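You operate a simulated robot arm through the tools that you are given. There is no shell and no other tool. Be economical: measure what you need, move in short steps, check, and stop when the job is done.

You are at the controls of a simulated two-armed robot. One attempt, no reset.

Task
Wipe up the spill on the side worktop with the dishcloth and put it back.

The check looks at the end state, three seconds after you hand in, the way a careful person would. Anything else that was tipped, shoved, dropped, spilled or broken makes it a failure.

Robot
Two 7-joint arms with two-finger parallel grippers on one trunk, on a base that drives. Base frame: it is fixed to the floor where the robot stands at the start and does not move with it; the origin is under the middle of the robot, x ahead of it, y to its left, z up. Lengths are in cm, angles in degrees, forces in N, time in s.
The left shoulder is at the start at [5, 16.8, 103.2], the right one opposite. With the tool pointing down near the work surface each hand reaches from about 10 to 66 cm from the robot's upright axis, wherever it stands, measured 20 degrees to its own side. Places, roughly: dishcloth [70, 20, 90]. Payload 1.57 kg a hand.
The tool frame of a hand sits at the grasp point between the pads (the TCP): z along the fingers, y along the line on which they close. The tips reach 3 cm beyond it. The gripper opens to 8 cm. The fingers are 1.7 cm wide and 1.2 cm thick; the gripper's body (4 by 8.2 cm) begins 8 cm behind the TCP.
Orientation is that of the tool frame in the base frame, as [roll, pitch, yaw] about the fixed x, y, z axes, in that order (R = Rz(yaw) Ry(pitch) Rx(roll)). With the fingers straight down and closing along the base's y, the tool's x points along the base's -x, its y along +y and its z along -z.

Tools
- The arms move only by the tool apply_moves. It takes "left_increments", "right_increments" or both (then of equal length, played together; a hand with none holds still); each is a list of rows, each a list of 2 entries, a list of its own where there are three numbers: the shift along the tool's x, y, z in cm, then the turn, a rotation vector about the tool's x, y, z in degrees. In form: [[[x, y, z], [ax, ay, az]], ...]. A call has 1 to 12 rows; each row is the pose to reach, as a shift and turn from the pose commanded when the call began, along the tool's axes at that moment. "left_fingers" and "right_fingers" are, for a hand that has rows, the opening, from 0 (shut) to 1 (fully open), set as the call begins (left out, the last holds). Each row takes 0.2 s and may step no farther than 5 cm and 8.6 degrees from the row before; otherwise, or with a gripper value out of range, the whole call is refused. Where a pose cannot be reached the arm comes as near as it can. A force on the tool above 40 N (or 10 N above the force at the start of the call, whichever is more), or a blocked arm, ends the call early, and 0.2 s more pass. The fingers move at their own pace (about 4.5 cm/s each) and stop on an object; they squeeze with about 31 N. The grip force told is the motor's: it shows also when the fingers shut on nothing. Time passes only in rows, and 0.2 s behind the last, so rows that repeat a pose let the fingers close. It gives the time, the measured TCP pose, the force on the tool (base axes), the opening and the grip force at its end, in the units of the frame above (readings bear some noise), with the torque about the TCP (base axes, N m) and any sound that the robot's microphone picked up.
- Cameras (640 x 400 px; columns grow to the right, rows downward): "scene" is now at [11.5, 3.58, 126.33]; the picture's right is [0.49, -0.87, 0.00], its down [-0.21, -0.12, -0.97] and it looks along [0.84, 0.48, -0.24] (base axes); focal length 290 px, centre (320, 200). "left" rides on the left gripper at [7.2, 0.7, -12.2] in its tool frame; the picture's right is [-0.09, 1.00, 0.00], its down [-0.84, -0.08, -0.54] and it looks along [-0.54, -0.05, 0.84] (tool axes); focal length 238 px, centre (320, 200). "right" rides on the right gripper at [7.2, -0.7, -12.2] in its tool frame; the picture's right is [0.09, 1.00, 0.00], its down [-0.84, 0.08, -0.54] and it looks along [-0.54, 0.05, 0.84] (tool axes); focal length 238 px, centre (320, 200). There is no depth. A picture from a camera that has moved, and an enlarged one, comes with that camera's place and axes in the base frame and with its lens. The place of the scene camera against the robot may be out by one fixed shift of up to 2.5 cm in any direction.
- grab_frame(camera): a new picture of that camera. It takes no simulated time.
- slide_trunk(by): slides the trunk up (or, below 0, down) by that many cm; the arms and the scene camera ride with it, the base frame stays. It gives what a move gives, with no picture.
- steer(legs): drives the robot by 1 to 6 legs, each [ahead, left, turn to the left] in cm, cm and degrees, along the robot's own axes; the way and the turn of a leg run together, so that a leg with both is an arc; at most 150 cm and 180 degrees a leg. The arms and the cameras ride along, it lands a little off, and it stops where it bumps. It gives what a move gives.
- pan_tilt(pan, tilt): turns the head with the scene camera to pan (to the left, within 80 degrees either way) and tilt (down, from -29 to 69), counted from straight ahead of the robot. It gives what a move gives.
- zoom(camera, box): a new picture of the part [left, top, right, bottom] of that camera's present view, enlarged. It takes no simulated time.
- sign_off(): hands the job in; it is judged then, once.

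Work in short steps. Places have to be worked out from the pictures, the camera data and where the tool is seen: move nearer, look again, correct. Check each grasp and each placing, and mend what went wrong. You have 120 turns and 92 pictures in all, those below and enlarged ones among them. Open the grippers and draw the arms clear of the work before you hand the job in, unless the task says otherwise; then end with one line.

The tools are called after "Call:" by a JSON object that holds its "method" and its "body". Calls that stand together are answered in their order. apply_moves: Moves the arms, as the interface text tells. Its arguments: {"type":"object","properties":{"left_increments":{"type":"array","items":{"type":"array"}},"left_fingers":{"type":"number"},"right_increments":{"type":"array","items":{"type":"array"}},"right_fingers":{"type":"number"}},"required":[]} The other tools are called the same way: slide_trunk (by) slides the trunk up or down; steer (legs) drives the base; pan_tilt (pan, tilt) turns the head that bears the scene camera; grab_frame (camera) takes a picture; zoom (camera, box) takes an enlarged picture of a part of a camera's view; sign_off () hands the job in.

At the start:

```text
clock: 0.0
left_position: [29.34, 40.86, 114.21]
left_tool_rot: [179.9, 0.1, -180.0]
left_force: [-0.2, 0.7, -0.6]
left_ft_torque: [-0.01, -0.01, 0.01]
left_gripper_width: 8.0
left_gripper_force: 0.0
right_position: [34.37, 5.78, 117.94]
right_tool_rot: [179.9, 0.0, -180.0]
right_force: [0.2, -0.3, -0.5]
right_ft_torque: [0.02, 0.0, 0.0]
right_gripper_width: 7.98
right_gripper_force: 0.1
trunk travel left (down, up): [-20.0, 24.3]
robot x, y, heading: [0.04, 0.05, 0.1]
head pan, tilt: [29.4, 14.0]
```

scene: 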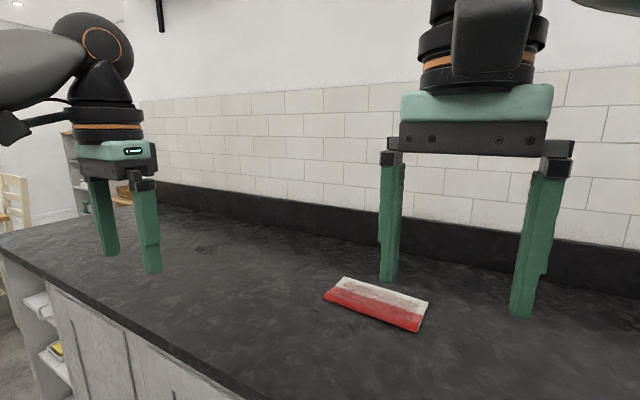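
right: 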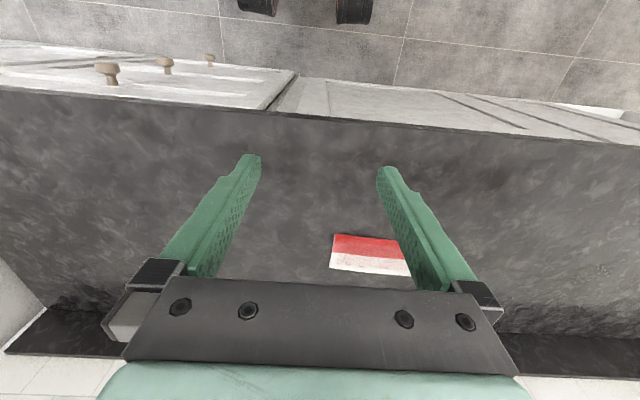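
left: 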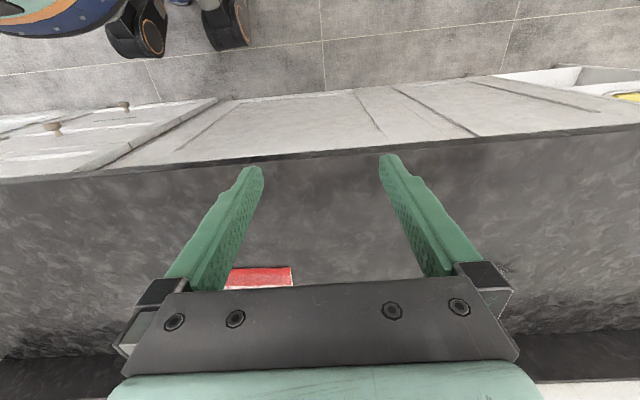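

The cloth is on the counter ahead; no spill is visible here yet. I'll look around for the side worktop.

Call:
{"method": "pan_tilt", "body": {"pan": 75, "tilt": 20}}

Call:
{"method": "grab_frame", "body": {"camera": "scene"}}

Call:
{"method": "pan_tilt", "body": {"pan": -40, "tilt": 25}}

Call:
{"method": "grab_frame", "body": {"camera": "scene"}}

Call:
{"method": "pan_tilt", "body": {"pan": -79, "tilt": 25}}

Call:
{"method": "grab_frame", "body": {"camera": "scene"}}

```text
clock: 1.1
left_position: [29.44, 40.92, 114.25]
left_tool_rot: [179.9, 0.2, -179.9]
left_force: [0.1, 0.9, -0.2]
left_ft_torque: [0.03, -0.01, -0.01]
left_gripper_width: 7.99
left_gripper_force: 0.0
right_position: [34.34, 5.81, 117.94]
right_tool_rot: [180.0, 0.0, -180.0]
right_force: [-0.6, -0.1, 0.0]
right_ft_torque: [0.02, -0.04, -0.01]
right_gripper_width: 8.02
right_gripper_force: 0.0
trunk travel left (down, up): [-20.0, 24.3]
robot x, y, heading: [-0.17, 0.04, 0.2]
head pan, tilt: [75.0, 20.0]
```

```text
88 pictures are left
camera scene: at [5.79, 7.98, 125.36], right [0.97, -0.26, 0.0], down [-0.09, -0.33, -0.94], along [0.24, 0.91, -0.34], focal length 290 px, centre (320, 200)
```

scene: 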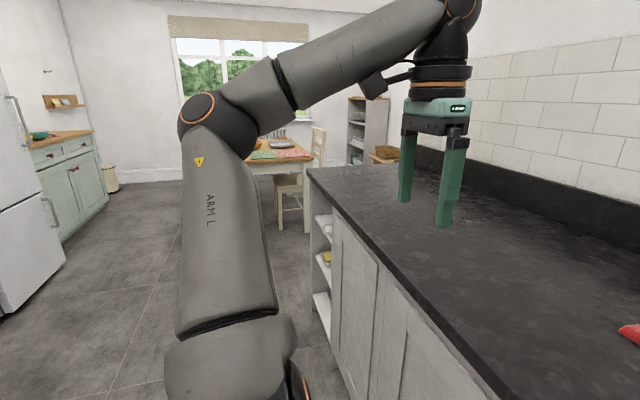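

```text
clock: 3.1
left_position: [29.3, 40.95, 114.3]
left_tool_rot: [179.8, 0.0, -179.9]
left_force: [0.3, 0.2, -0.5]
left_ft_torque: [0.02, -0.01, 0.02]
left_gripper_width: 7.99
left_gripper_force: 0.0
right_position: [34.25, 5.76, 118.03]
right_tool_rot: [-180.0, 0.0, -179.9]
right_force: [-0.3, -0.3, 0.3]
right_ft_torque: [0.0, 0.04, -0.03]
right_gripper_width: 8.0
right_gripper_force: 0.0
trunk travel left (down, up): [-20.0, 24.3]
robot x, y, heading: [-0.15, -0.02, -0.0]
head pan, tilt: [-40.0, 25.0]
```

```text
87 pictures are left
camera scene: at [10.43, -6.93, 124.55], right [-0.64, -0.77, 0.0], down [-0.32, 0.27, -0.91], along [0.69, -0.58, -0.42], focal length 290 px, centre (320, 200)
```

scene: 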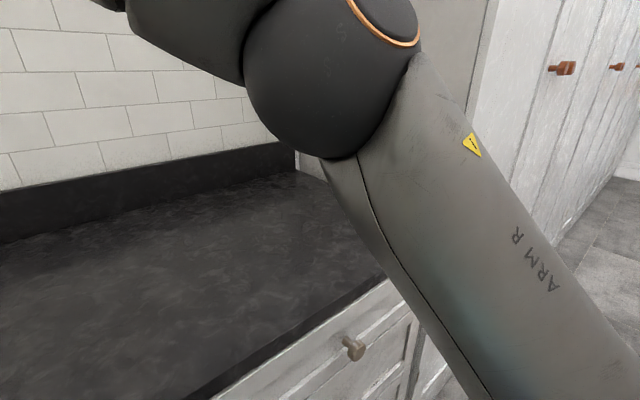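

```text
clock: 4.1
left_position: [29.23, 41.0, 114.35]
left_tool_rot: [180.0, 0.1, -180.0]
left_force: [0.1, -0.3, -0.3]
left_ft_torque: [0.01, 0.0, 0.02]
left_gripper_width: 8.01
left_gripper_force: 0.1
right_position: [34.34, 5.84, 117.96]
right_tool_rot: [-180.0, 0.1, -179.9]
right_force: [0.3, 0.0, -1.0]
right_ft_torque: [0.02, -0.04, -0.01]
right_gripper_width: 8.01
right_gripper_force: 0.0
trunk travel left (down, up): [-20.0, 24.3]
robot x, y, heading: [0.28, -0.17, -0.0]
head pan, tilt: [-79.0, 25.0]
```

```text
86 pictures are left
camera scene: at [5.13, -10.05, 124.55], right [-0.98, -0.19, 0.0], down [-0.08, 0.41, -0.91], along [0.17, -0.89, -0.42], focal length 290 px, centre (320, 200)
```

scene: 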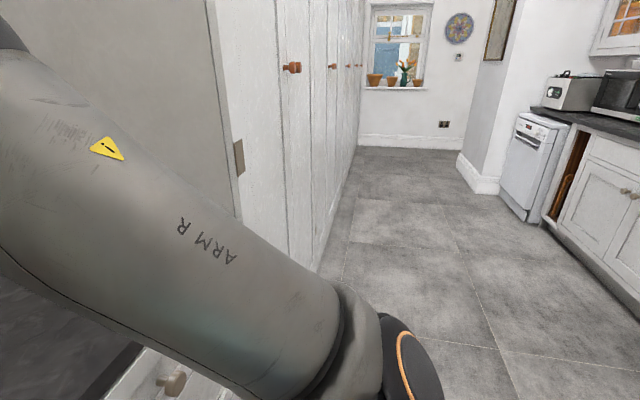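

No obvious spill; a faint mark appears on the counter to the left. I'll zoom there.

Call:
{"method": "pan_tilt", "body": {"pan": 50, "tilt": 25}}

Call:
{"method": "grab_frame", "body": {"camera": "scene"}}

Call:
{"method": "pan_tilt", "body": {"pan": 0, "tilt": 30}}

Call:
{"method": "grab_frame", "body": {"camera": "scene"}}

```text
clock: 6.2
left_position: [29.34, 41.0, 114.34]
left_tool_rot: [179.9, 0.1, -179.9]
left_force: [0.5, -0.1, 0.1]
left_ft_torque: [-0.02, -0.02, 0.04]
left_gripper_width: 8.01
left_gripper_force: 0.0
right_position: [34.22, 5.73, 118.04]
right_tool_rot: [-180.0, 0.0, 180.0]
right_force: [0.5, 0.4, -0.4]
right_ft_torque: [0.02, -0.02, -0.01]
right_gripper_width: 8.02
right_gripper_force: 0.0
trunk travel left (down, up): [-20.0, 24.3]
robot x, y, heading: [-0.18, 0.13, -0.2]
head pan, tilt: [50.0, 25.0]
```

```text
85 pictures are left
camera scene: at [9.3, 6.05, 124.55], right [0.77, -0.64, 0.0], down [-0.27, -0.32, -0.91], along [0.58, 0.69, -0.42], focal length 290 px, centre (320, 200)
```

scene: 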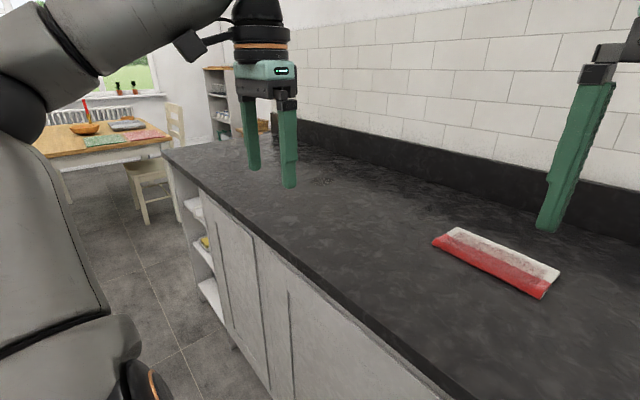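

```text
clock: 7.4
left_position: [29.33, 40.91, 114.29]
left_tool_rot: [179.8, 0.1, -179.9]
left_force: [0.4, -0.1, -0.6]
left_ft_torque: [0.02, 0.0, -0.02]
left_gripper_width: 7.98
left_gripper_force: 0.1
right_position: [34.28, 5.78, 117.97]
right_tool_rot: [179.9, 0.0, 180.0]
right_force: [0.1, -0.1, 0.0]
right_ft_torque: [0.03, -0.01, 0.02]
right_gripper_width: 7.99
right_gripper_force: 0.1
trunk travel left (down, up): [-20.0, 24.3]
robot x, y, heading: [-0.23, -0.23, -0.1]
head pan, tilt: [0.0, 30.0]
```

```text
84 pictures are left
camera scene: at [12.41, -1.0, 123.76], right [0.0, -1.0, 0.0], down [-0.5, 0.0, -0.87], along [0.87, 0.0, -0.5], focal length 290 px, centre (320, 200)
```

scene: 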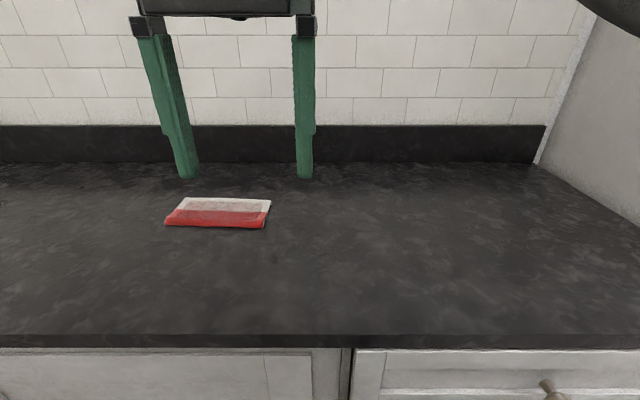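

A faint ring is near pixel (325,180) of the pan-50 view; zoom to see.

Call:
{"method": "pan_tilt", "body": {"pan": 50, "tilt": 25}}

Call:
{"method": "zoom", "body": {"camera": "scene", "box": [240, 130, 400, 230]}}

Call:
{"method": "zoom", "body": {"camera": "scene", "box": [400, 200, 600, 325]}}

```text
clock: 8.6
left_position: [29.32, 40.84, 114.22]
left_tool_rot: [180.0, 0.1, -180.0]
left_force: [-1.0, -0.3, 0.2]
left_ft_torque: [0.01, 0.0, 0.01]
left_gripper_width: 8.01
left_gripper_force: 0.0
right_position: [34.25, 5.76, 117.83]
right_tool_rot: [180.0, 0.0, -180.0]
right_force: [0.0, -0.7, 0.4]
right_ft_torque: [-0.01, 0.0, 0.01]
right_gripper_width: 7.98
right_gripper_force: 0.0
trunk travel left (down, up): [-20.0, 24.3]
robot x, y, heading: [-0.07, -0.03, -0.1]
head pan, tilt: [50.0, 25.0]
```

```text
4.00 times, centred on (320, 180) of scene
camera zoom: at [9.3, 6.04, 124.55], right [0.77, -0.64, 0.0], down [-0.27, -0.32, -0.91], along [0.58, 0.69, -0.42], focal length 1159 px, centre (320, 280)
```

zoom: 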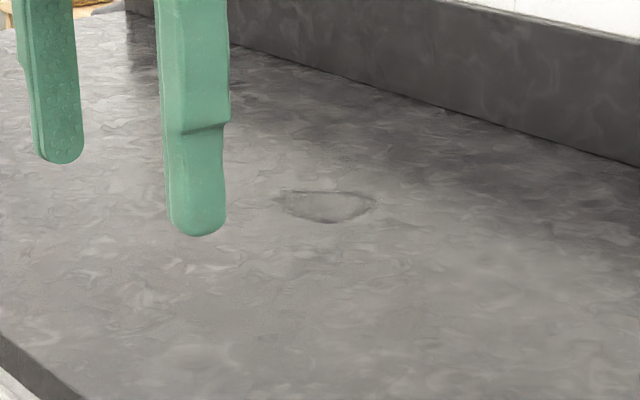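

```text
3.20 times, centred on (500, 262) of scene
camera zoom: at [9.3, 6.04, 124.55], right [0.77, -0.64, 0.0], down [-0.27, -0.32, -0.91], along [0.58, 0.69, -0.42], focal length 928 px, centre (-256, 0)
```

zoom: 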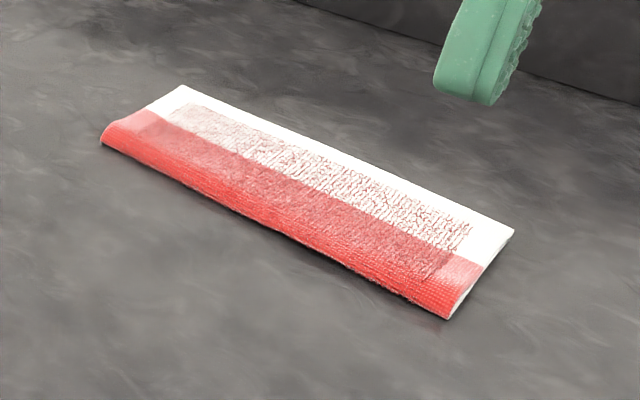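

A clear puddle sits at about (72, 80), ~9×7 cm; the cloth spans x≈65–75, y≈11–32. I need to know how close I can drive to the counter, so I look down.

Call:
{"method": "pan_tilt", "body": {"pan": 0, "tilt": 69}}

Call:
{"method": "grab_frame", "body": {"camera": "scene"}}

Call:
{"method": "zoom", "body": {"camera": "left", "box": [0, 0, 640, 200]}}

```text
clock: 9.8
left_position: [29.39, 40.84, 114.31]
left_tool_rot: [179.9, 0.1, -179.9]
left_force: [0.5, -0.2, 0.5]
left_ft_torque: [-0.01, -0.03, 0.01]
left_gripper_width: 7.99
left_gripper_force: 0.1
right_position: [34.19, 5.79, 118.02]
right_tool_rot: [179.9, 0.0, 180.0]
right_force: [0.2, 0.3, 0.7]
right_ft_torque: [0.0, -0.03, 0.0]
right_gripper_width: 7.99
right_gripper_force: 0.2
trunk travel left (down, up): [-20.0, 24.3]
robot x, y, heading: [0.27, 0.15, -0.1]
head pan, tilt: [0.0, 68.8]
```

```text
81 pictures are left
camera scene: at [8.97, -1.01, 118.61], right [0.0, -1.0, 0.0], down [-0.93, 0.0, -0.36], along [0.36, 0.0, -0.93], focal length 290 px, centre (320, 200)
```

scene: 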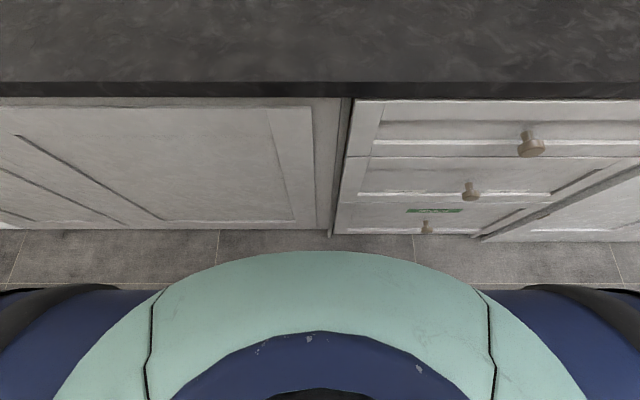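

```text
1.00 times, centred on (320, 100) of left
camera zoom: at [22.16, 41.52, 126.41], right [0.09, 1.0, 0.0], down [0.84, -0.08, 0.54], along [0.54, -0.05, -0.84], focal length 238 px, centre (320, 300)
```

zoom: 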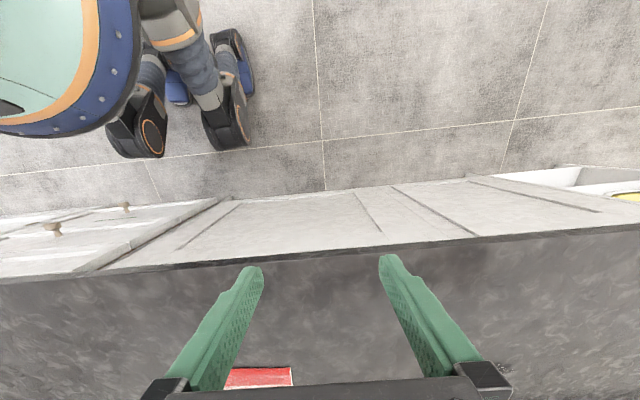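

There are ~13 cm between base and cabinet. I drive ahead 9 cm.

Call:
{"method": "steer", "body": {"legs": [[9, 0, 0]]}}

Call:
{"method": "grab_frame", "body": {"camera": "scene"}}

```text
clock: 10.9
left_position: [38.24, 40.92, 114.27]
left_tool_rot: [180.0, 0.1, -179.7]
left_force: [-0.3, -0.4, -0.1]
left_ft_torque: [-0.02, 0.05, 0.01]
left_gripper_width: 8.0
left_gripper_force: 0.1
right_position: [43.27, 5.87, 118.01]
right_tool_rot: [179.9, 0.0, -179.9]
right_force: [0.5, 0.0, 0.3]
right_ft_torque: [-0.03, 0.0, -0.01]
right_gripper_width: 7.99
right_gripper_force: 0.1
trunk travel left (down, up): [-20.0, 24.3]
robot x, y, heading: [9.06, -0.06, -0.1]
head pan, tilt: [0.0, 68.8]
```

```text
79 pictures are left
camera scene: at [18.04, -0.99, 118.6], right [0.0, -1.0, 0.0], down [-0.93, 0.0, -0.36], along [0.36, 0.0, -0.93], focal length 290 px, centre (320, 200)
```

scene: 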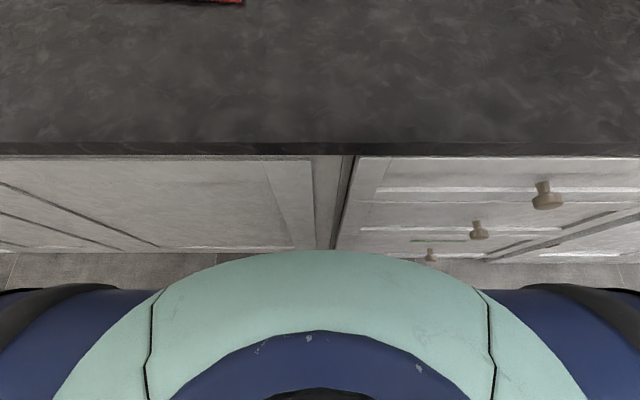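

Clearance is still fine. I move the left hand over the cloth to inspect it with the hand camera.

Call:
{"method": "apply_moves", "body": {"left_increments": [[[-3.5, -2.2, 0.5], [0, 0, 0]], [[-7, -4.4, 1], [0, 0, 0]], [[-10.5, -6.6, 1.5], [0, 0, 0]], [[-14, -8.8, 2], [0, 0, 0]], [[-17.5, -11, 2.5], [0, 0, 0]], [[-21, -13.2, 3], [0, 0, 0]], [[-24.5, -15.4, 3.5], [0, 0, 0]], [[-27.5, -17, 4], [0, 0, 0]]]}}

Call:
{"method": "grab_frame", "body": {"camera": "left"}}

Call:
{"method": "pan_tilt", "body": {"pan": 20, "tilt": 30}}

Call:
{"method": "grab_frame", "body": {"camera": "scene"}}

```text
clock: 12.7
left_position: [59.62, 26.69, 107.29]
left_tool_rot: [-180.0, 0.2, -179.8]
left_force: [-0.6, -0.6, 0.5]
left_ft_torque: [0.03, 0.04, -0.02]
left_gripper_width: 8.02
left_gripper_force: 0.1
left hand out of reach, approached as far as the arm can: row 6, 7, 8
right_position: [43.24, 5.85, 118.0]
right_tool_rot: [-180.0, 0.0, -179.9]
right_force: [0.7, 0.0, -1.3]
right_ft_torque: [0.02, 0.0, -0.02]
right_gripper_width: 7.97
right_gripper_force: 0.1
trunk travel left (down, up): [-20.0, 24.3]
robot x, y, heading: [9.06, -0.1, -0.3]
head pan, tilt: [0.0, 68.8]
```

```text
78 pictures are left
camera left: at [52.5, 27.39, 119.34], right [0.09, 1.0, 0.0], down [0.83, -0.07, 0.55], along [0.54, -0.05, -0.84], focal length 238 px, centre (320, 200)
```

left: 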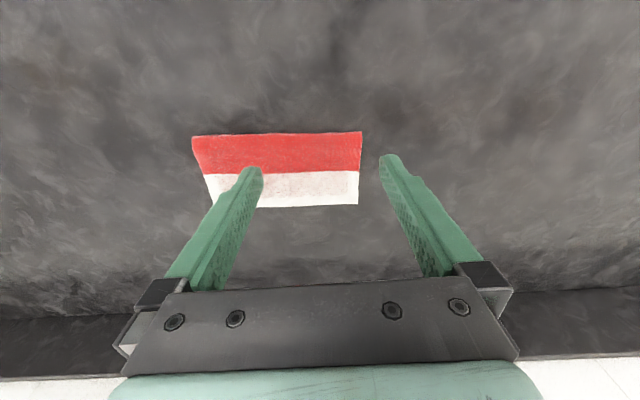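

```text
clock: 13.7
left_position: [59.77, 26.73, 107.32]
left_tool_rot: [179.9, 0.3, -179.8]
left_force: [0.4, -1.0, 0.3]
left_ft_torque: [-0.02, -0.03, -0.02]
left_gripper_width: 8.0
left_gripper_force: 0.1
right_position: [43.27, 5.84, 117.97]
right_tool_rot: [-180.0, 0.0, -180.0]
right_force: [0.2, 0.4, -0.6]
right_ft_torque: [0.01, 0.0, -0.01]
right_gripper_width: 8.01
right_gripper_force: 0.0
trunk travel left (down, up): [-20.0, 24.3]
robot x, y, heading: [9.19, 0.13, -0.3]
head pan, tilt: [20.0, 30.0]
```

```text
77 pictures are left
camera scene: at [20.88, 2.1, 123.75], right [0.34, -0.94, 0.0], down [-0.47, -0.17, -0.87], along [0.81, 0.3, -0.5], focal length 290 px, centre (320, 200)
```

scene: 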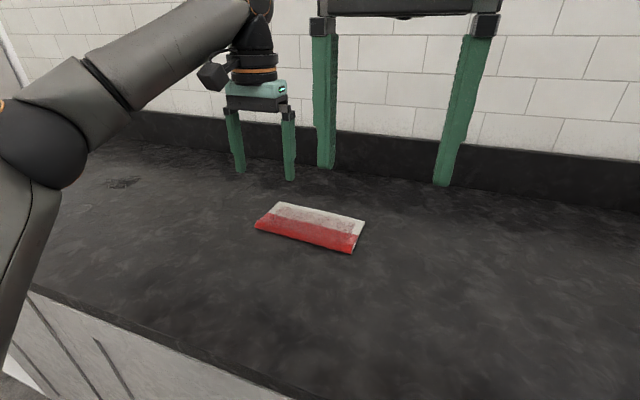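

The hand camera puts the cloth at x≈62–73, y≈9–32 (scene camera is ~2 cm out). I lower the hand, to gain reach and see it closely.

Call:
{"method": "apply_moves", "body": {"left_increments": [[[0, 0, 4], [0, 0, 0]], [[0, 0, 8], [0, 0, 0]], [[0, 0, 10], [0, 0, 0]]]}}

Call:
{"method": "grab_frame", "body": {"camera": "left"}}

Call:
{"method": "zoom", "body": {"camera": "scene", "box": [220, 160, 400, 272]}}

```text
clock: 14.5
left_position: [59.7, 27.24, 97.41]
left_tool_rot: [-179.9, 0.1, -179.8]
left_force: [0.5, -0.3, 0.3]
left_ft_torque: [-0.01, -0.02, 0.01]
left_gripper_width: 8.0
left_gripper_force: 0.1
right_position: [43.28, 5.93, 118.1]
right_tool_rot: [180.0, 0.0, -179.9]
right_force: [0.0, -0.1, 0.0]
right_ft_torque: [0.01, 0.0, 0.01]
right_gripper_width: 8.0
right_gripper_force: 0.0
trunk travel left (down, up): [-20.0, 24.3]
robot x, y, heading: [8.88, -0.07, 0.2]
head pan, tilt: [20.0, 30.0]
```

```text
76 pictures are left
camera left: at [52.5, 27.74, 109.56], right [0.09, 1.0, 0.0], down [0.84, -0.07, 0.54], along [0.54, -0.05, -0.84], focal length 238 px, centre (320, 200)
```

left: 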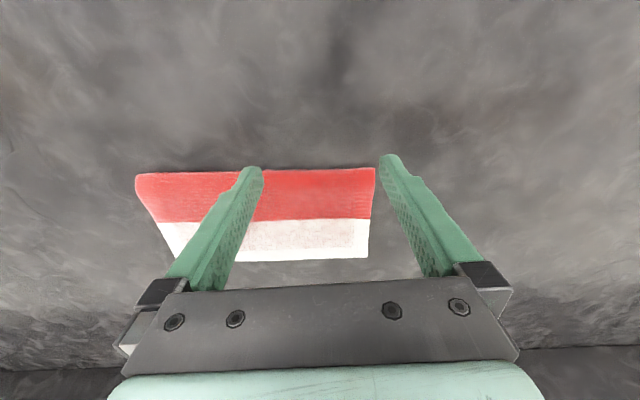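

```text
3.56 times, centred on (310, 216) of scene
camera zoom: at [20.88, 2.11, 123.76], right [0.34, -0.94, 0.0], down [-0.47, -0.17, -0.87], along [0.81, 0.3, -0.5], focal length 1031 px, centre (356, 143)
```

zoom: 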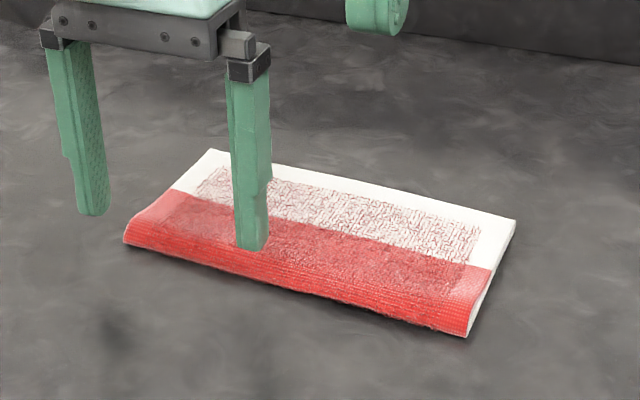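

The cloth seems ~1.5–2 cm thick, too wide (10.5 cm) to span. I'll try a pinch at its centre: partially close the fingers and bring them above (67.5, 20.5).

Call:
{"method": "apply_moves", "body": {"left_increments": [[[-3.5, -3.3, 0], [0, 0, 0]], [[-7.8, -5, 1], [0, 0, 0]], [[-7.8, -6.7, 3.4], [0, 0, 0]], [[-7.8, -6.7, 4.4], [0, 0, 0]]], "left_fingers": 0.4}}

Call:
{"method": "grab_frame", "body": {"camera": "left"}}

Call:
{"method": "zoom", "body": {"camera": "scene", "box": [220, 160, 400, 272]}}

```text
clock: 15.4
left_position: [62.77, 23.39, 94.6]
left_tool_rot: [-179.6, 1.8, -179.4]
left_force: [-3.9, 0.7, 17.0]
left_ft_torque: [0.03, 0.14, 0.02]
left_gripper_width: 3.17
left_gripper_force: 0.0
left hand out of reach, approached as far as the arm can: row 1, 2, 3, 4
right_position: [43.23, 5.95, 118.01]
right_tool_rot: [180.0, 0.1, -179.9]
right_force: [-0.2, 0.3, 0.2]
right_ft_torque: [-0.02, 0.01, -0.01]
right_gripper_width: 8.0
right_gripper_force: 0.2
trunk travel left (down, up): [-20.0, 24.3]
robot x, y, heading: [8.96, 0.24, 0.1]
head pan, tilt: [20.0, 30.0]
stopped in row 4 (left hand): the force on the tool passed its limit (the readings are from after the stop); the commanded pose is now the measured one
```

```text
74 pictures are left
camera left: at [55.14, 23.99, 106.41], right [0.08, 1.0, 0.0], down [0.82, -0.07, 0.57], along [0.57, -0.05, -0.82], focal length 238 px, centre (320, 200)
```

left: 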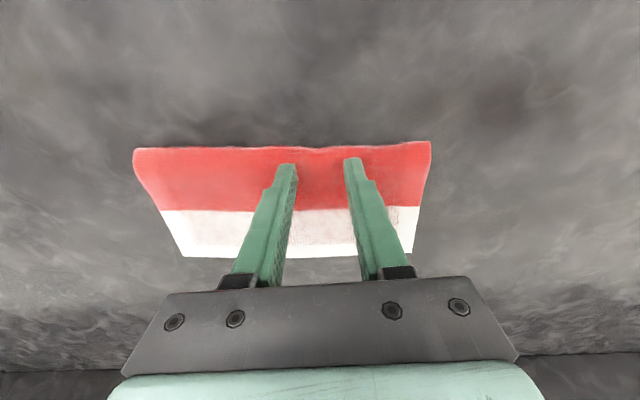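

```text
3.56 times, centred on (310, 216) of scene
camera zoom: at [20.79, 2.08, 123.78], right [0.34, -0.94, 0.0], down [-0.47, -0.17, -0.87], along [0.81, 0.3, -0.5], focal length 1031 px, centre (356, 143)
```

zoom: 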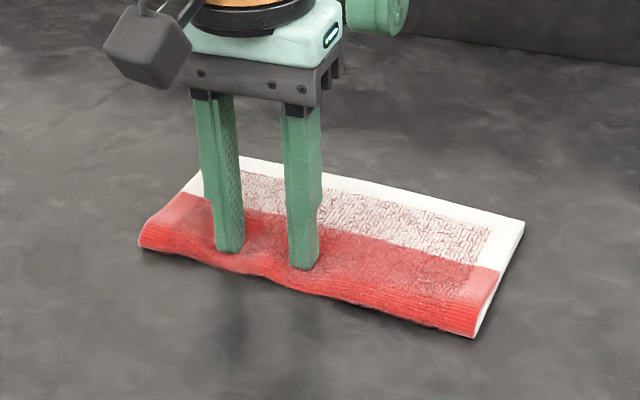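

The cloth is soft (it dents under the fingers), so a pinch will work; my hand is short of reach and at only x=62.8. I raise the trunk to gain reach.

Call:
{"method": "slide_trunk", "body": {"by": 12}}

Call:
{"method": "grab_frame", "body": {"camera": "left"}}

```text
clock: 16.9
left_position: [62.69, 23.43, 106.08]
left_tool_rot: [-179.8, 1.5, -179.3]
left_force: [-0.1, -0.5, 0.3]
left_ft_torque: [-0.01, -0.04, -0.03]
left_gripper_width: 3.21
left_gripper_force: 0.0
right_position: [43.26, 5.95, 130.03]
right_tool_rot: [-180.0, 0.0, -179.9]
right_force: [0.5, -0.8, -0.5]
right_ft_torque: [-0.01, 0.0, 0.01]
right_gripper_width: 8.01
right_gripper_force: 0.2
trunk travel left (down, up): [-32.0, 12.3]
robot x, y, heading: [9.28, 0.07, -0.2]
head pan, tilt: [20.0, 30.0]
```

```text
72 pictures are left
camera left: at [55.25, 24.04, 118.03], right [0.08, 1.0, 0.0], down [0.82, -0.07, 0.56], along [0.56, -0.05, -0.83], focal length 238 px, centre (320, 200)
```

left: 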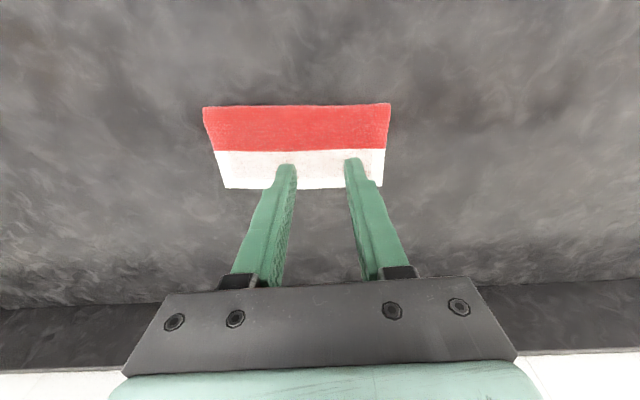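

Cloth centre now ≈(67, 20.5). I go above it and descend to just above contact.

Call:
{"method": "apply_moves", "body": {"left_increments": [[[-2.2, -1.5, 2], [0, 0, 0]], [[-4.3, -2.9, 4], [0, 0, 0]], [[-4.3, -2.9, 8], [0, 0, 0]], [[-4.3, -2.9, 10], [0, 0, 0]]], "left_fingers": 0.55}}

Call:
{"method": "grab_frame", "body": {"camera": "left"}}

```text
clock: 17.9
left_position: [62.46, 23.64, 97.57]
left_tool_rot: [-179.6, 1.5, -179.5]
left_force: [-1.0, 0.7, 0.4]
left_ft_torque: [0.03, -0.01, -0.01]
left_gripper_width: 4.4
left_gripper_force: 0.0
left hand out of reach, approached as far as the arm can: row 1, 2, 3, 4
right_position: [43.22, 5.96, 129.96]
right_tool_rot: [-180.0, 0.0, -179.8]
right_force: [0.5, 0.0, 0.2]
right_ft_torque: [-0.02, -0.02, 0.01]
right_gripper_width: 8.0
right_gripper_force: 0.0
trunk travel left (down, up): [-32.0, 12.3]
robot x, y, heading: [9.15, -0.02, 0.2]
head pan, tilt: [20.0, 30.0]
```

```text
71 pictures are left
camera left: at [54.88, 24.16, 109.57], right [0.08, 1.0, 0.0], down [0.82, -0.07, 0.57], along [0.56, -0.05, -0.82], focal length 238 px, centre (320, 200)
```

left: 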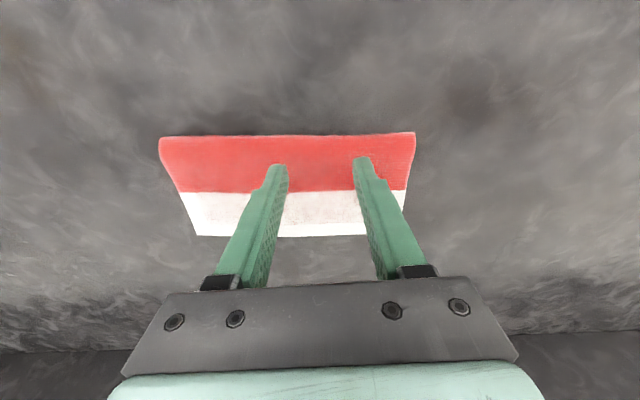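

Reach with the tool vertical ends here; tilting the fingers outward ~24° brings the wrist back. I tilt while raising slightly and moving toward the centre.

Call:
{"method": "apply_moves", "body": {"left_increments": [[[0, 0, -1], [0, -8, 0]], [[0, -1, -1], [0, -16, 0]], [[-1.5, -2, -1], [0, -24, 0]], [[-4.5, -3, -1], [0, -24, 0]]], "left_fingers": 0.55}}

Call:
{"method": "grab_frame", "body": {"camera": "left"}}

```text
clock: 18.9
left_position: [67.3, 20.56, 98.8]
left_tool_rot: [-179.6, 25.6, -179.3]
left_force: [-0.1, 0.3, 0.0]
left_ft_torque: [-0.02, 0.05, 0.02]
left_gripper_width: 4.4
left_gripper_force: 0.0
right_position: [43.33, 6.01, 129.95]
right_tool_rot: [-180.0, 0.0, -179.9]
right_force: [0.3, 0.7, -0.2]
right_ft_torque: [0.03, 0.03, 0.02]
right_gripper_width: 8.0
right_gripper_force: 0.1
trunk travel left (down, up): [-32.0, 12.3]
robot x, y, heading: [9.0, -0.12, 0.0]
head pan, tilt: [20.0, 30.0]
```

```text
70 pictures are left
camera left: at [55.61, 21.05, 106.65], right [0.07, 1.0, 0.03], down [0.52, -0.07, 0.85], along [0.85, -0.04, -0.53], focal length 238 px, centre (320, 200)
```

left: 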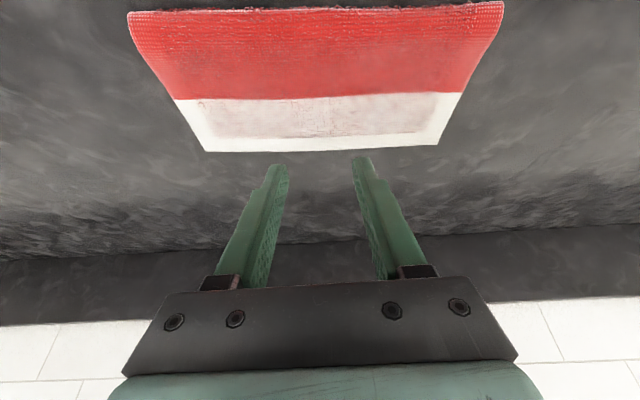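

Reach is now good. I lower over the centre in small steps to press into the cloth about 1 cm.

Call:
{"method": "apply_moves", "body": {"left_increments": [[[2, 0, 2.5], [0, 0, 0]], [[3, 0, 3.8], [0, 0, 0]], [[3.6, 0, 4.4], [0, 0, 0]], [[4.1, 0, 5.0], [0, 0, 0]]]}}

Call:
{"method": "zoom", "body": {"camera": "scene", "box": [220, 180, 420, 305]}}

```text
clock: 19.9
left_position: [66.75, 20.54, 94.53]
left_tool_rot: [-179.3, 27.6, -179.1]
left_force: [-3.6, 0.1, 13.4]
left_ft_torque: [0.15, 0.06, 0.04]
left_gripper_width: 4.37
left_gripper_force: 0.1
left hand out of reach, approached as far as the arm can: row 4
right_position: [43.26, 5.87, 129.94]
right_tool_rot: [180.0, 0.1, -179.9]
right_force: [0.6, 0.9, -0.8]
right_ft_torque: [0.01, 0.02, -0.05]
right_gripper_width: 8.0
right_gripper_force: 0.0
trunk travel left (down, up): [-32.0, 12.3]
robot x, y, heading: [9.07, -0.09, 0.2]
head pan, tilt: [20.0, 30.0]
stopped in row 4 (left hand): the force on the tool passed its limit (the readings are from after the stop); the commanded pose is now the measured one
```

```text
3.20 times, centred on (320, 242) of scene
camera zoom: at [20.81, 2.12, 135.76], right [0.34, -0.94, 0.0], down [-0.47, -0.17, -0.87], along [0.81, 0.3, -0.5], focal length 928 px, centre (320, 64)
```

zoom: 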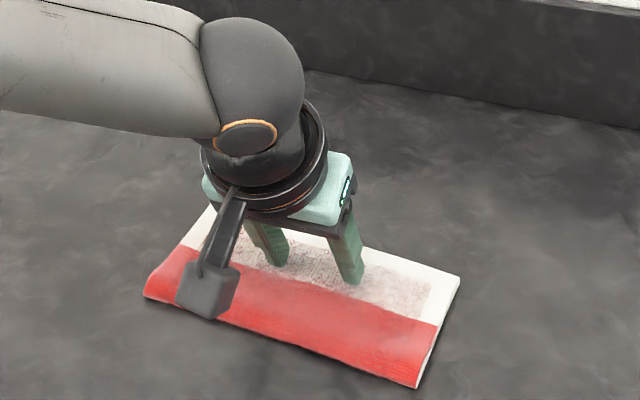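

Fingers press on the cloth (13 N) straddling the centre. I close here and see if the cloth bunches.

Call:
{"method": "apply_moves", "body": {"left_increments": [[[0, 0, 0], [0, 0, 0]], [[0, 0, 0], [0, 0, 0]], [[0, 0, 0], [0, 0, 0]], [[0, 0, 0], [0, 0, 0]]], "left_fingers": 0}}

Call:
{"method": "zoom", "body": {"camera": "scene", "box": [220, 180, 420, 305]}}

Call:
{"method": "grab_frame", "body": {"camera": "left"}}

```text
clock: 20.9
left_position: [66.54, 20.5, 94.43]
left_tool_rot: [-179.5, 27.4, -179.3]
left_force: [1.8, 0.9, 21.2]
left_ft_torque: [0.07, -0.18, 0.0]
left_gripper_width: 0.92
left_gripper_force: 28.0
right_position: [42.99, 5.9, 130.09]
right_tool_rot: [180.0, 0.1, -179.9]
right_force: [0.2, 0.6, 0.0]
right_ft_torque: [0.03, -0.03, -0.01]
right_gripper_width: 8.02
right_gripper_force: 0.0
trunk travel left (down, up): [-32.0, 12.3]
robot x, y, heading: [9.05, -0.28, 0.1]
head pan, tilt: [20.0, 30.0]
```

```text
3.20 times, centred on (320, 242) of scene
camera zoom: at [20.68, 2.07, 135.79], right [0.34, -0.94, 0.0], down [-0.47, -0.17, -0.87], along [0.81, 0.3, -0.5], focal length 928 px, centre (320, 64)
```

zoom: 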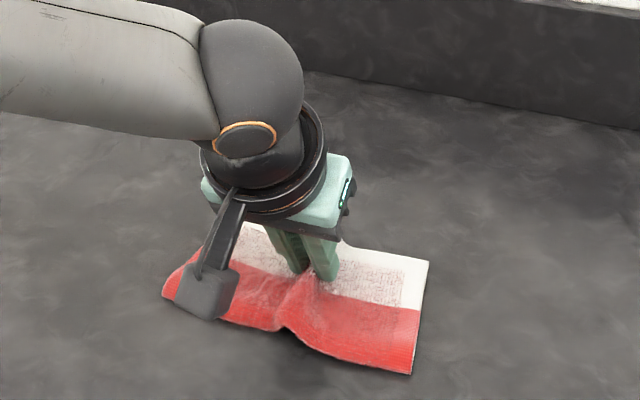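

```text
67 pictures are left
camera left: at [54.52, 21.0, 101.92], right [0.07, 1.0, 0.03], down [0.49, -0.07, 0.87], along [0.87, -0.05, -0.5], focal length 238 px, centre (320, 200)
```

left: 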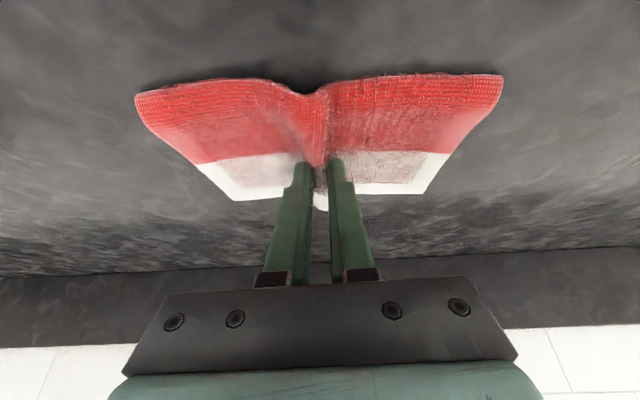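

Gripped (0.92 cm, 28 N). I lift with the trunk 7 cm and check.

Call:
{"method": "slide_trunk", "body": {"by": 7}}

Call:
{"method": "grab_frame", "body": {"camera": "scene"}}

Call:
{"method": "grab_frame", "body": {"camera": "left"}}

```text
clock: 22.0
left_position: [66.48, 20.49, 101.16]
left_tool_rot: [-179.3, 27.1, -179.2]
left_force: [0.9, 0.0, -0.3]
left_ft_torque: [0.0, -0.01, 0.0]
left_gripper_width: 0.76
left_gripper_force: 26.4
right_position: [43.32, 5.96, 136.94]
right_tool_rot: [179.9, 0.0, -179.9]
right_force: [-0.2, -0.2, 0.4]
right_ft_torque: [0.0, 0.0, -0.02]
right_gripper_width: 8.03
right_gripper_force: 0.1
trunk travel left (down, up): [-39.0, 5.3]
robot x, y, heading: [9.0, -0.39, 0.1]
head pan, tilt: [20.0, 30.0]
```

```text
66 pictures are left
camera scene: at [20.91, 2.14, 142.75], right [0.34, -0.94, 0.0], down [-0.47, -0.17, -0.87], along [0.81, 0.3, -0.5], focal length 290 px, centre (320, 200)
```

scene: 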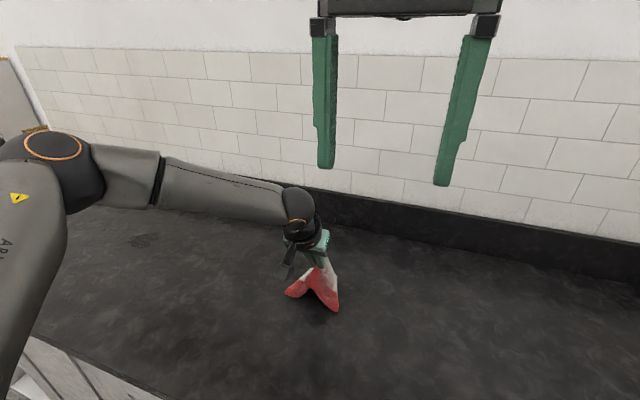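

```text
65 pictures are left
camera left: at [54.59, 21.06, 108.63], right [0.07, 1.0, 0.03], down [0.5, -0.07, 0.86], along [0.86, -0.05, -0.5], focal length 238 px, centre (320, 200)
```

left: 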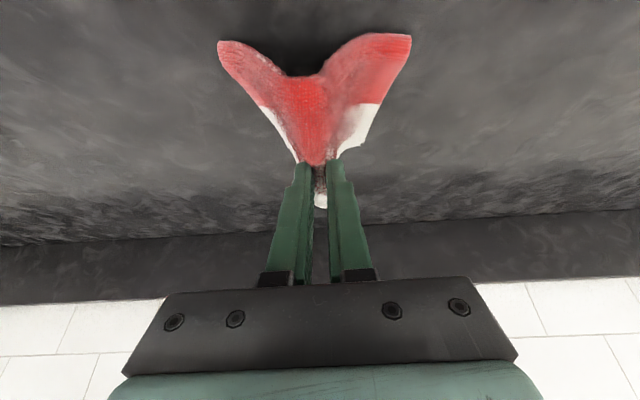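

Held and lifted. I drive left 50 cm along the counter and look at the spill again.

Call:
{"method": "steer", "body": {"legs": [[0, 50, 0]]}}

Call:
{"method": "grab_frame", "body": {"camera": "scene"}}

Call:
{"method": "grab_frame", "body": {"camera": "left"}}

```text
clock: 24.9
left_position: [66.46, 70.3, 101.15]
left_tool_rot: [-179.5, 27.1, -179.4]
left_force: [-0.4, 0.4, -0.9]
left_ft_torque: [0.02, -0.05, -0.03]
left_gripper_width: 0.75
left_gripper_force: 27.2
right_position: [43.24, 55.78, 136.95]
right_tool_rot: [179.9, 0.1, -179.9]
right_force: [-0.8, 1.1, -0.1]
right_ft_torque: [0.0, -0.03, 0.02]
right_gripper_width: 8.02
right_gripper_force: 0.0
trunk travel left (down, up): [-39.0, 5.3]
robot x, y, heading: [9.02, 49.88, 0.1]
head pan, tilt: [20.0, 30.0]
```

```text
64 pictures are left
camera scene: at [20.79, 51.98, 142.76], right [0.34, -0.94, 0.0], down [-0.47, -0.17, -0.87], along [0.81, 0.3, -0.5], focal length 290 px, centre (320, 200)
```

scene: 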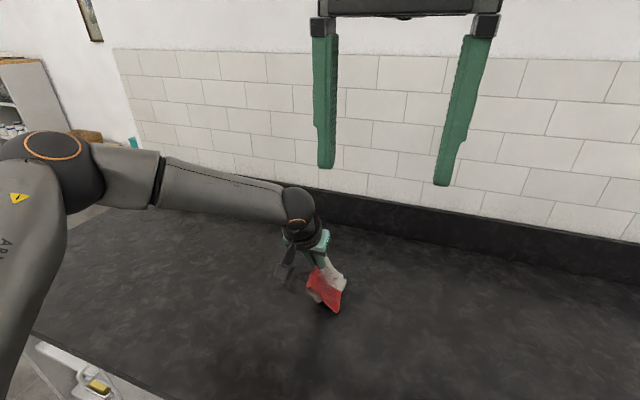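

```text
63 pictures are left
camera left: at [54.48, 70.89, 108.66], right [0.07, 1.0, 0.03], down [0.5, -0.07, 0.86], along [0.86, -0.05, -0.5], focal length 238 px, centre (320, 200)
```

left: 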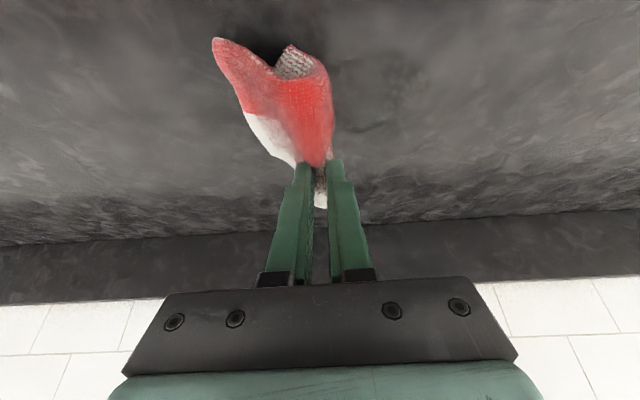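

The cloth's low end dragged a bit. I zoom in on the spill in the hand view.

Call:
{"method": "zoom", "body": {"camera": "left", "box": [260, 40, 500, 190]}}

Call:
{"method": "zoom", "body": {"camera": "scene", "box": [200, 200, 400, 325]}}

```text
2.67 times, centred on (380, 115) of left
camera zoom: at [54.48, 70.89, 108.66], right [0.07, 1.0, 0.03], down [0.5, -0.07, 0.86], along [0.86, -0.05, -0.5], focal length 636 px, centre (160, 427)
```

zoom: 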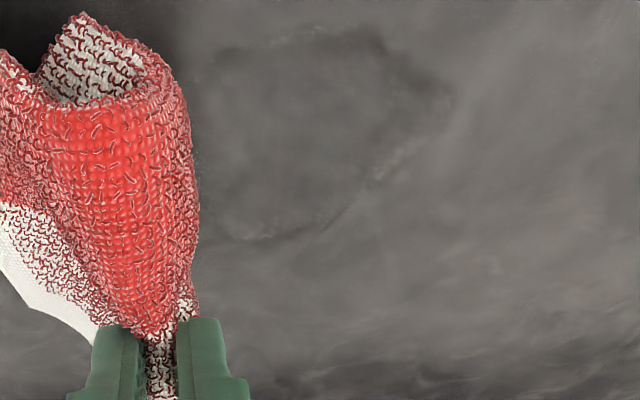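

```text
3.20 times, centred on (300, 262) of scene
camera zoom: at [20.79, 51.98, 142.76], right [0.34, -0.94, 0.0], down [-0.47, -0.17, -0.87], along [0.81, 0.3, -0.5], focal length 928 px, centre (384, 0)
```

zoom: 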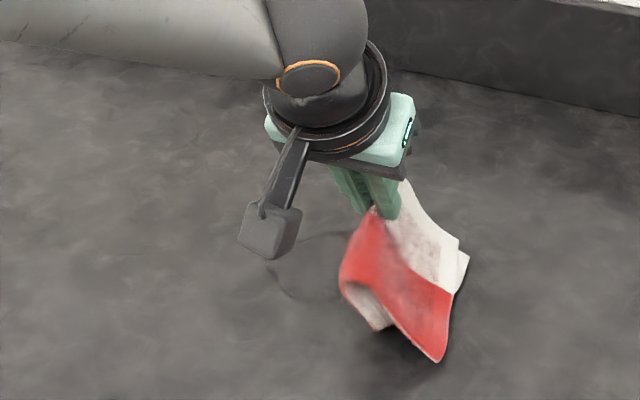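

Spill estimated x≈66–76, y≈72–82. I drive 7 left and 3 ahead so the hand can cover it.

Call:
{"method": "steer", "body": {"legs": [[3, 7, 0]]}}

Call:
{"method": "grab_frame", "body": {"camera": "left"}}

```text
clock: 25.9
left_position: [68.63, 77.24, 101.09]
left_tool_rot: [-179.4, 27.1, -179.3]
left_force: [0.3, -0.2, -0.2]
left_ft_torque: [-0.04, 0.01, -0.03]
left_gripper_width: 0.74
left_gripper_force: 26.6
right_position: [45.48, 62.77, 136.99]
right_tool_rot: [-180.0, 0.0, -180.0]
right_force: [0.1, 0.0, -0.6]
right_ft_torque: [0.02, 0.01, -0.01]
right_gripper_width: 8.0
right_gripper_force: 0.1
trunk travel left (down, up): [-39.0, 5.3]
robot x, y, heading: [11.49, 56.55, -0.1]
head pan, tilt: [20.0, 30.0]
```

```text
60 pictures are left
camera left: at [56.74, 77.81, 108.66], right [0.08, 1.0, 0.03], down [0.5, -0.07, 0.86], along [0.86, -0.05, -0.5], focal length 238 px, centre (320, 200)
```

left: 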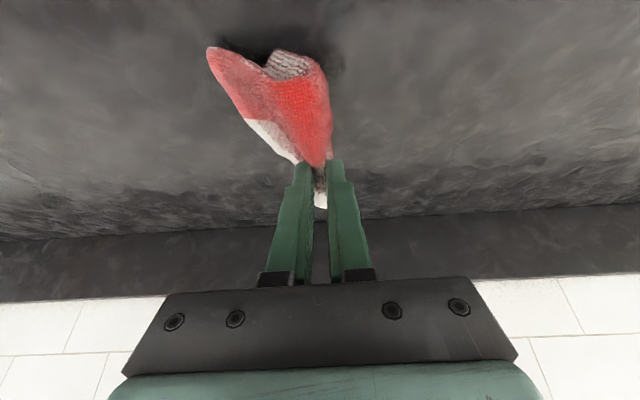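

Now over the spill. I shift a bit right and lower the cloth onto the counter.

Call:
{"method": "apply_moves", "body": {"left_increments": [[[1.4, -3, 2.7], [0, 0, 0]], [[2.7, -3, 5.3], [0, 0, 0]], [[3.64, -3, 7.12], [0, 0, 0]], [[4.1, -3, 8.0], [0, 0, 0]]]}}

Call:
{"method": "grab_frame", "body": {"camera": "left"}}

Call:
{"method": "zoom", "body": {"camera": "scene", "box": [200, 200, 400, 325]}}

```text
clock: 26.9
left_position: [65.38, 77.46, 96.02]
left_tool_rot: [-179.3, 27.1, -179.5]
left_force: [0.7, -1.2, 1.0]
left_ft_torque: [0.02, 0.0, 0.02]
left_gripper_width: 0.75
left_gripper_force: 26.9
left hand out of reach, approached as far as the arm can: row 1, 2, 3, 4
right_position: [45.4, 62.66, 136.94]
right_tool_rot: [-179.9, -0.1, 179.9]
right_force: [-0.8, 0.0, -0.2]
right_ft_torque: [-0.03, 0.03, -0.03]
right_gripper_width: 7.99
right_gripper_force: 0.1
trunk travel left (down, up): [-39.0, 5.3]
robot x, y, heading: [10.84, 57.04, -0.0]
head pan, tilt: [20.0, 30.0]
```

```text
59 pictures are left
camera left: at [53.44, 78.09, 103.61], right [0.08, 1.0, 0.03], down [0.5, -0.07, 0.86], along [0.86, -0.05, -0.5], focal length 238 px, centre (320, 200)
```

left: 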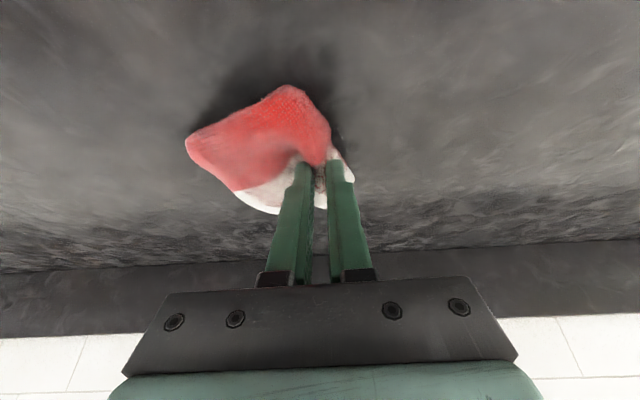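

```text
3.20 times, centred on (300, 262) of scene
camera zoom: at [23.02, 58.88, 142.76], right [0.34, -0.94, 0.0], down [-0.47, -0.17, -0.87], along [0.81, 0.3, -0.5], focal length 928 px, centre (384, 0)
```

zoom: 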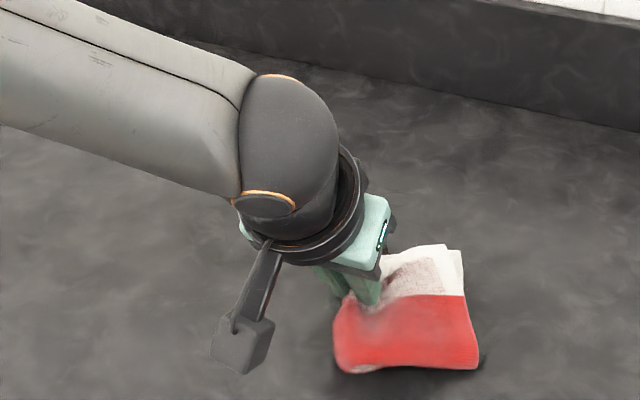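

The raised trunk limits low reach. I lower the trunk 4 cm so the hand comes down, then re-check.

Call:
{"method": "slide_trunk", "body": {"by": -4}}

```text
clock: 27.5
left_position: [66.05, 77.3, 94.94]
left_tool_rot: [-178.9, 28.8, -179.3]
left_force: [-6.0, 0.0, 20.8]
left_ft_torque: [-0.15, -0.01, -0.03]
left_gripper_width: 0.77
left_gripper_force: 26.5
right_position: [45.35, 62.6, 134.62]
right_tool_rot: [-180.0, 0.0, 180.0]
right_force: [0.2, 0.3, -0.1]
right_ft_torque: [-0.01, 0.03, -0.01]
right_gripper_width: 7.98
right_gripper_force: 0.0
trunk travel left (down, up): [-36.6, 7.7]
robot x, y, heading: [10.85, 56.59, 0.1]
head pan, tilt: [20.0, 30.0]
stopped: the force on the tool passed its limit (the readings are from after the stop); the commanded pose is now the measured one
```

Contact with ~21 N. For more reach I lift the arm 9 cm, then lower the trunk 8.

Call:
{"method": "apply_moves", "body": {"left_increments": [[[-2, 0, -4], [0, 0, 0]], [[-4.1, 0, -8], [0, 0, 0]]]}}

Call:
{"method": "slide_trunk", "body": {"by": -8}}

```text
clock: 28.1
left_position: [65.69, 77.32, 103.37]
left_tool_rot: [-179.1, 28.2, -179.3]
left_force: [0.2, 0.2, 0.0]
left_ft_torque: [-0.02, 0.0, 0.01]
left_gripper_width: 0.76
left_gripper_force: 26.4
right_position: [45.39, 62.48, 134.49]
right_tool_rot: [180.0, 0.0, -180.0]
right_force: [0.9, 0.8, 0.2]
right_ft_torque: [0.03, 0.02, 0.0]
right_gripper_width: 7.98
right_gripper_force: 0.0
trunk travel left (down, up): [-36.6, 7.7]
robot x, y, heading: [11.06, 57.08, 0.0]
head pan, tilt: [20.0, 30.0]
```

```text
clock: 29.3
left_position: [65.89, 77.26, 95.8]
left_tool_rot: [-179.1, 28.6, -179.2]
left_force: [-2.2, 3.2, 17.3]
left_ft_torque: [0.06, -0.01, -0.01]
left_gripper_width: 0.75
left_gripper_force: 26.0
right_position: [45.23, 62.64, 126.63]
right_tool_rot: [179.8, 0.2, -179.9]
right_force: [0.3, -0.9, 0.6]
right_ft_torque: [0.0, 0.02, 0.02]
right_gripper_width: 7.98
right_gripper_force: 0.0
trunk travel left (down, up): [-28.6, 15.7]
robot x, y, heading: [11.21, 56.74, 0.1]
head pan, tilt: [20.0, 30.0]
```

Cloth is pressed at 17 N. I run a zigzag wipe across the spill area.

Call:
{"method": "apply_moves", "body": {"left_increments": [[[0, -3, 0], [0, 0, 0]], [[0, -6, 0], [0, 0, 0]], [[-3.07, -6, 1.68], [0, 0, 0]], [[-3.07, -2, 1.68], [0, 0, 0]], [[-3.07, 2, 1.68], [0, 0, 0]], [[-3.07, 6, 1.68], [0, 0, 0]], [[-6.15, 6, 3.35], [0, 0, 0]], [[-6.15, 2, 3.35], [0, 0, 0]], [[-6.15, -2, 3.35], [0, 0, 0]], [[-6.15, -6, 3.35], [0, 0, 0]], [[-6.15, -3, 3.35], [0, 0, 0]], [[-6.15, 0, 3.35], [0, 0, 0]]]}}

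Call:
{"method": "grab_frame", "body": {"camera": "left"}}

Call:
{"method": "zoom", "body": {"camera": "scene", "box": [200, 160, 400, 285]}}

```text
clock: 31.9
left_position: [72.0, 77.62, 95.76]
left_tool_rot: [-179.0, 28.6, -179.3]
left_force: [-1.9, -2.3, 10.0]
left_ft_torque: [-0.12, 0.01, -0.02]
left_gripper_width: 0.79
left_gripper_force: 27.0
left hand out of reach, approached as far as the arm can: row 2, 3, 9, 10, 11, 12
right_position: [45.26, 62.48, 126.51]
right_tool_rot: [179.9, 0.1, 180.0]
right_force: [-0.5, -0.5, 0.1]
right_ft_torque: [-0.01, -0.01, 0.0]
right_gripper_width: 7.99
right_gripper_force: 0.2
trunk travel left (down, up): [-28.6, 15.7]
robot x, y, heading: [10.98, 56.52, 0.3]
head pan, tilt: [20.0, 30.0]
```

```text
57 pictures are left
camera left: at [59.83, 78.34, 102.98], right [0.08, 1.0, 0.03], down [0.48, -0.06, 0.88], along [0.88, -0.05, -0.48], focal length 238 px, centre (320, 200)
```

left: 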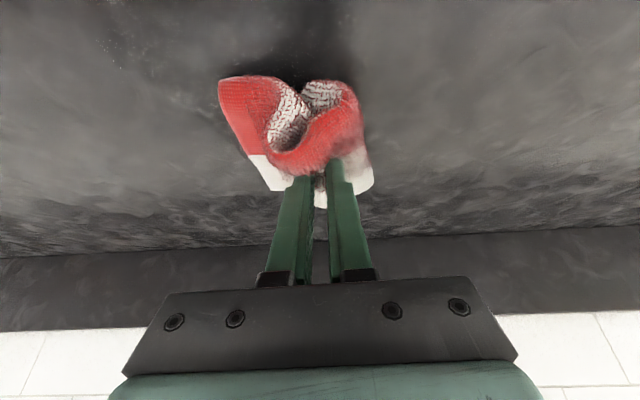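

```text
3.20 times, centred on (300, 222) of scene
camera zoom: at [22.88, 58.83, 132.36], right [0.34, -0.94, 0.0], down [-0.47, -0.17, -0.87], along [0.81, 0.3, -0.5], focal length 928 px, centre (384, 128)
```

zoom: 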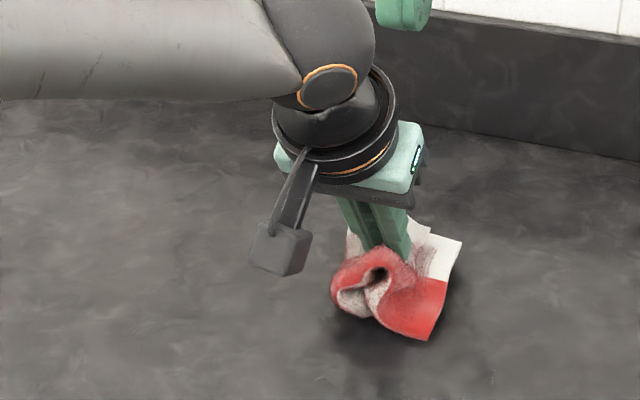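

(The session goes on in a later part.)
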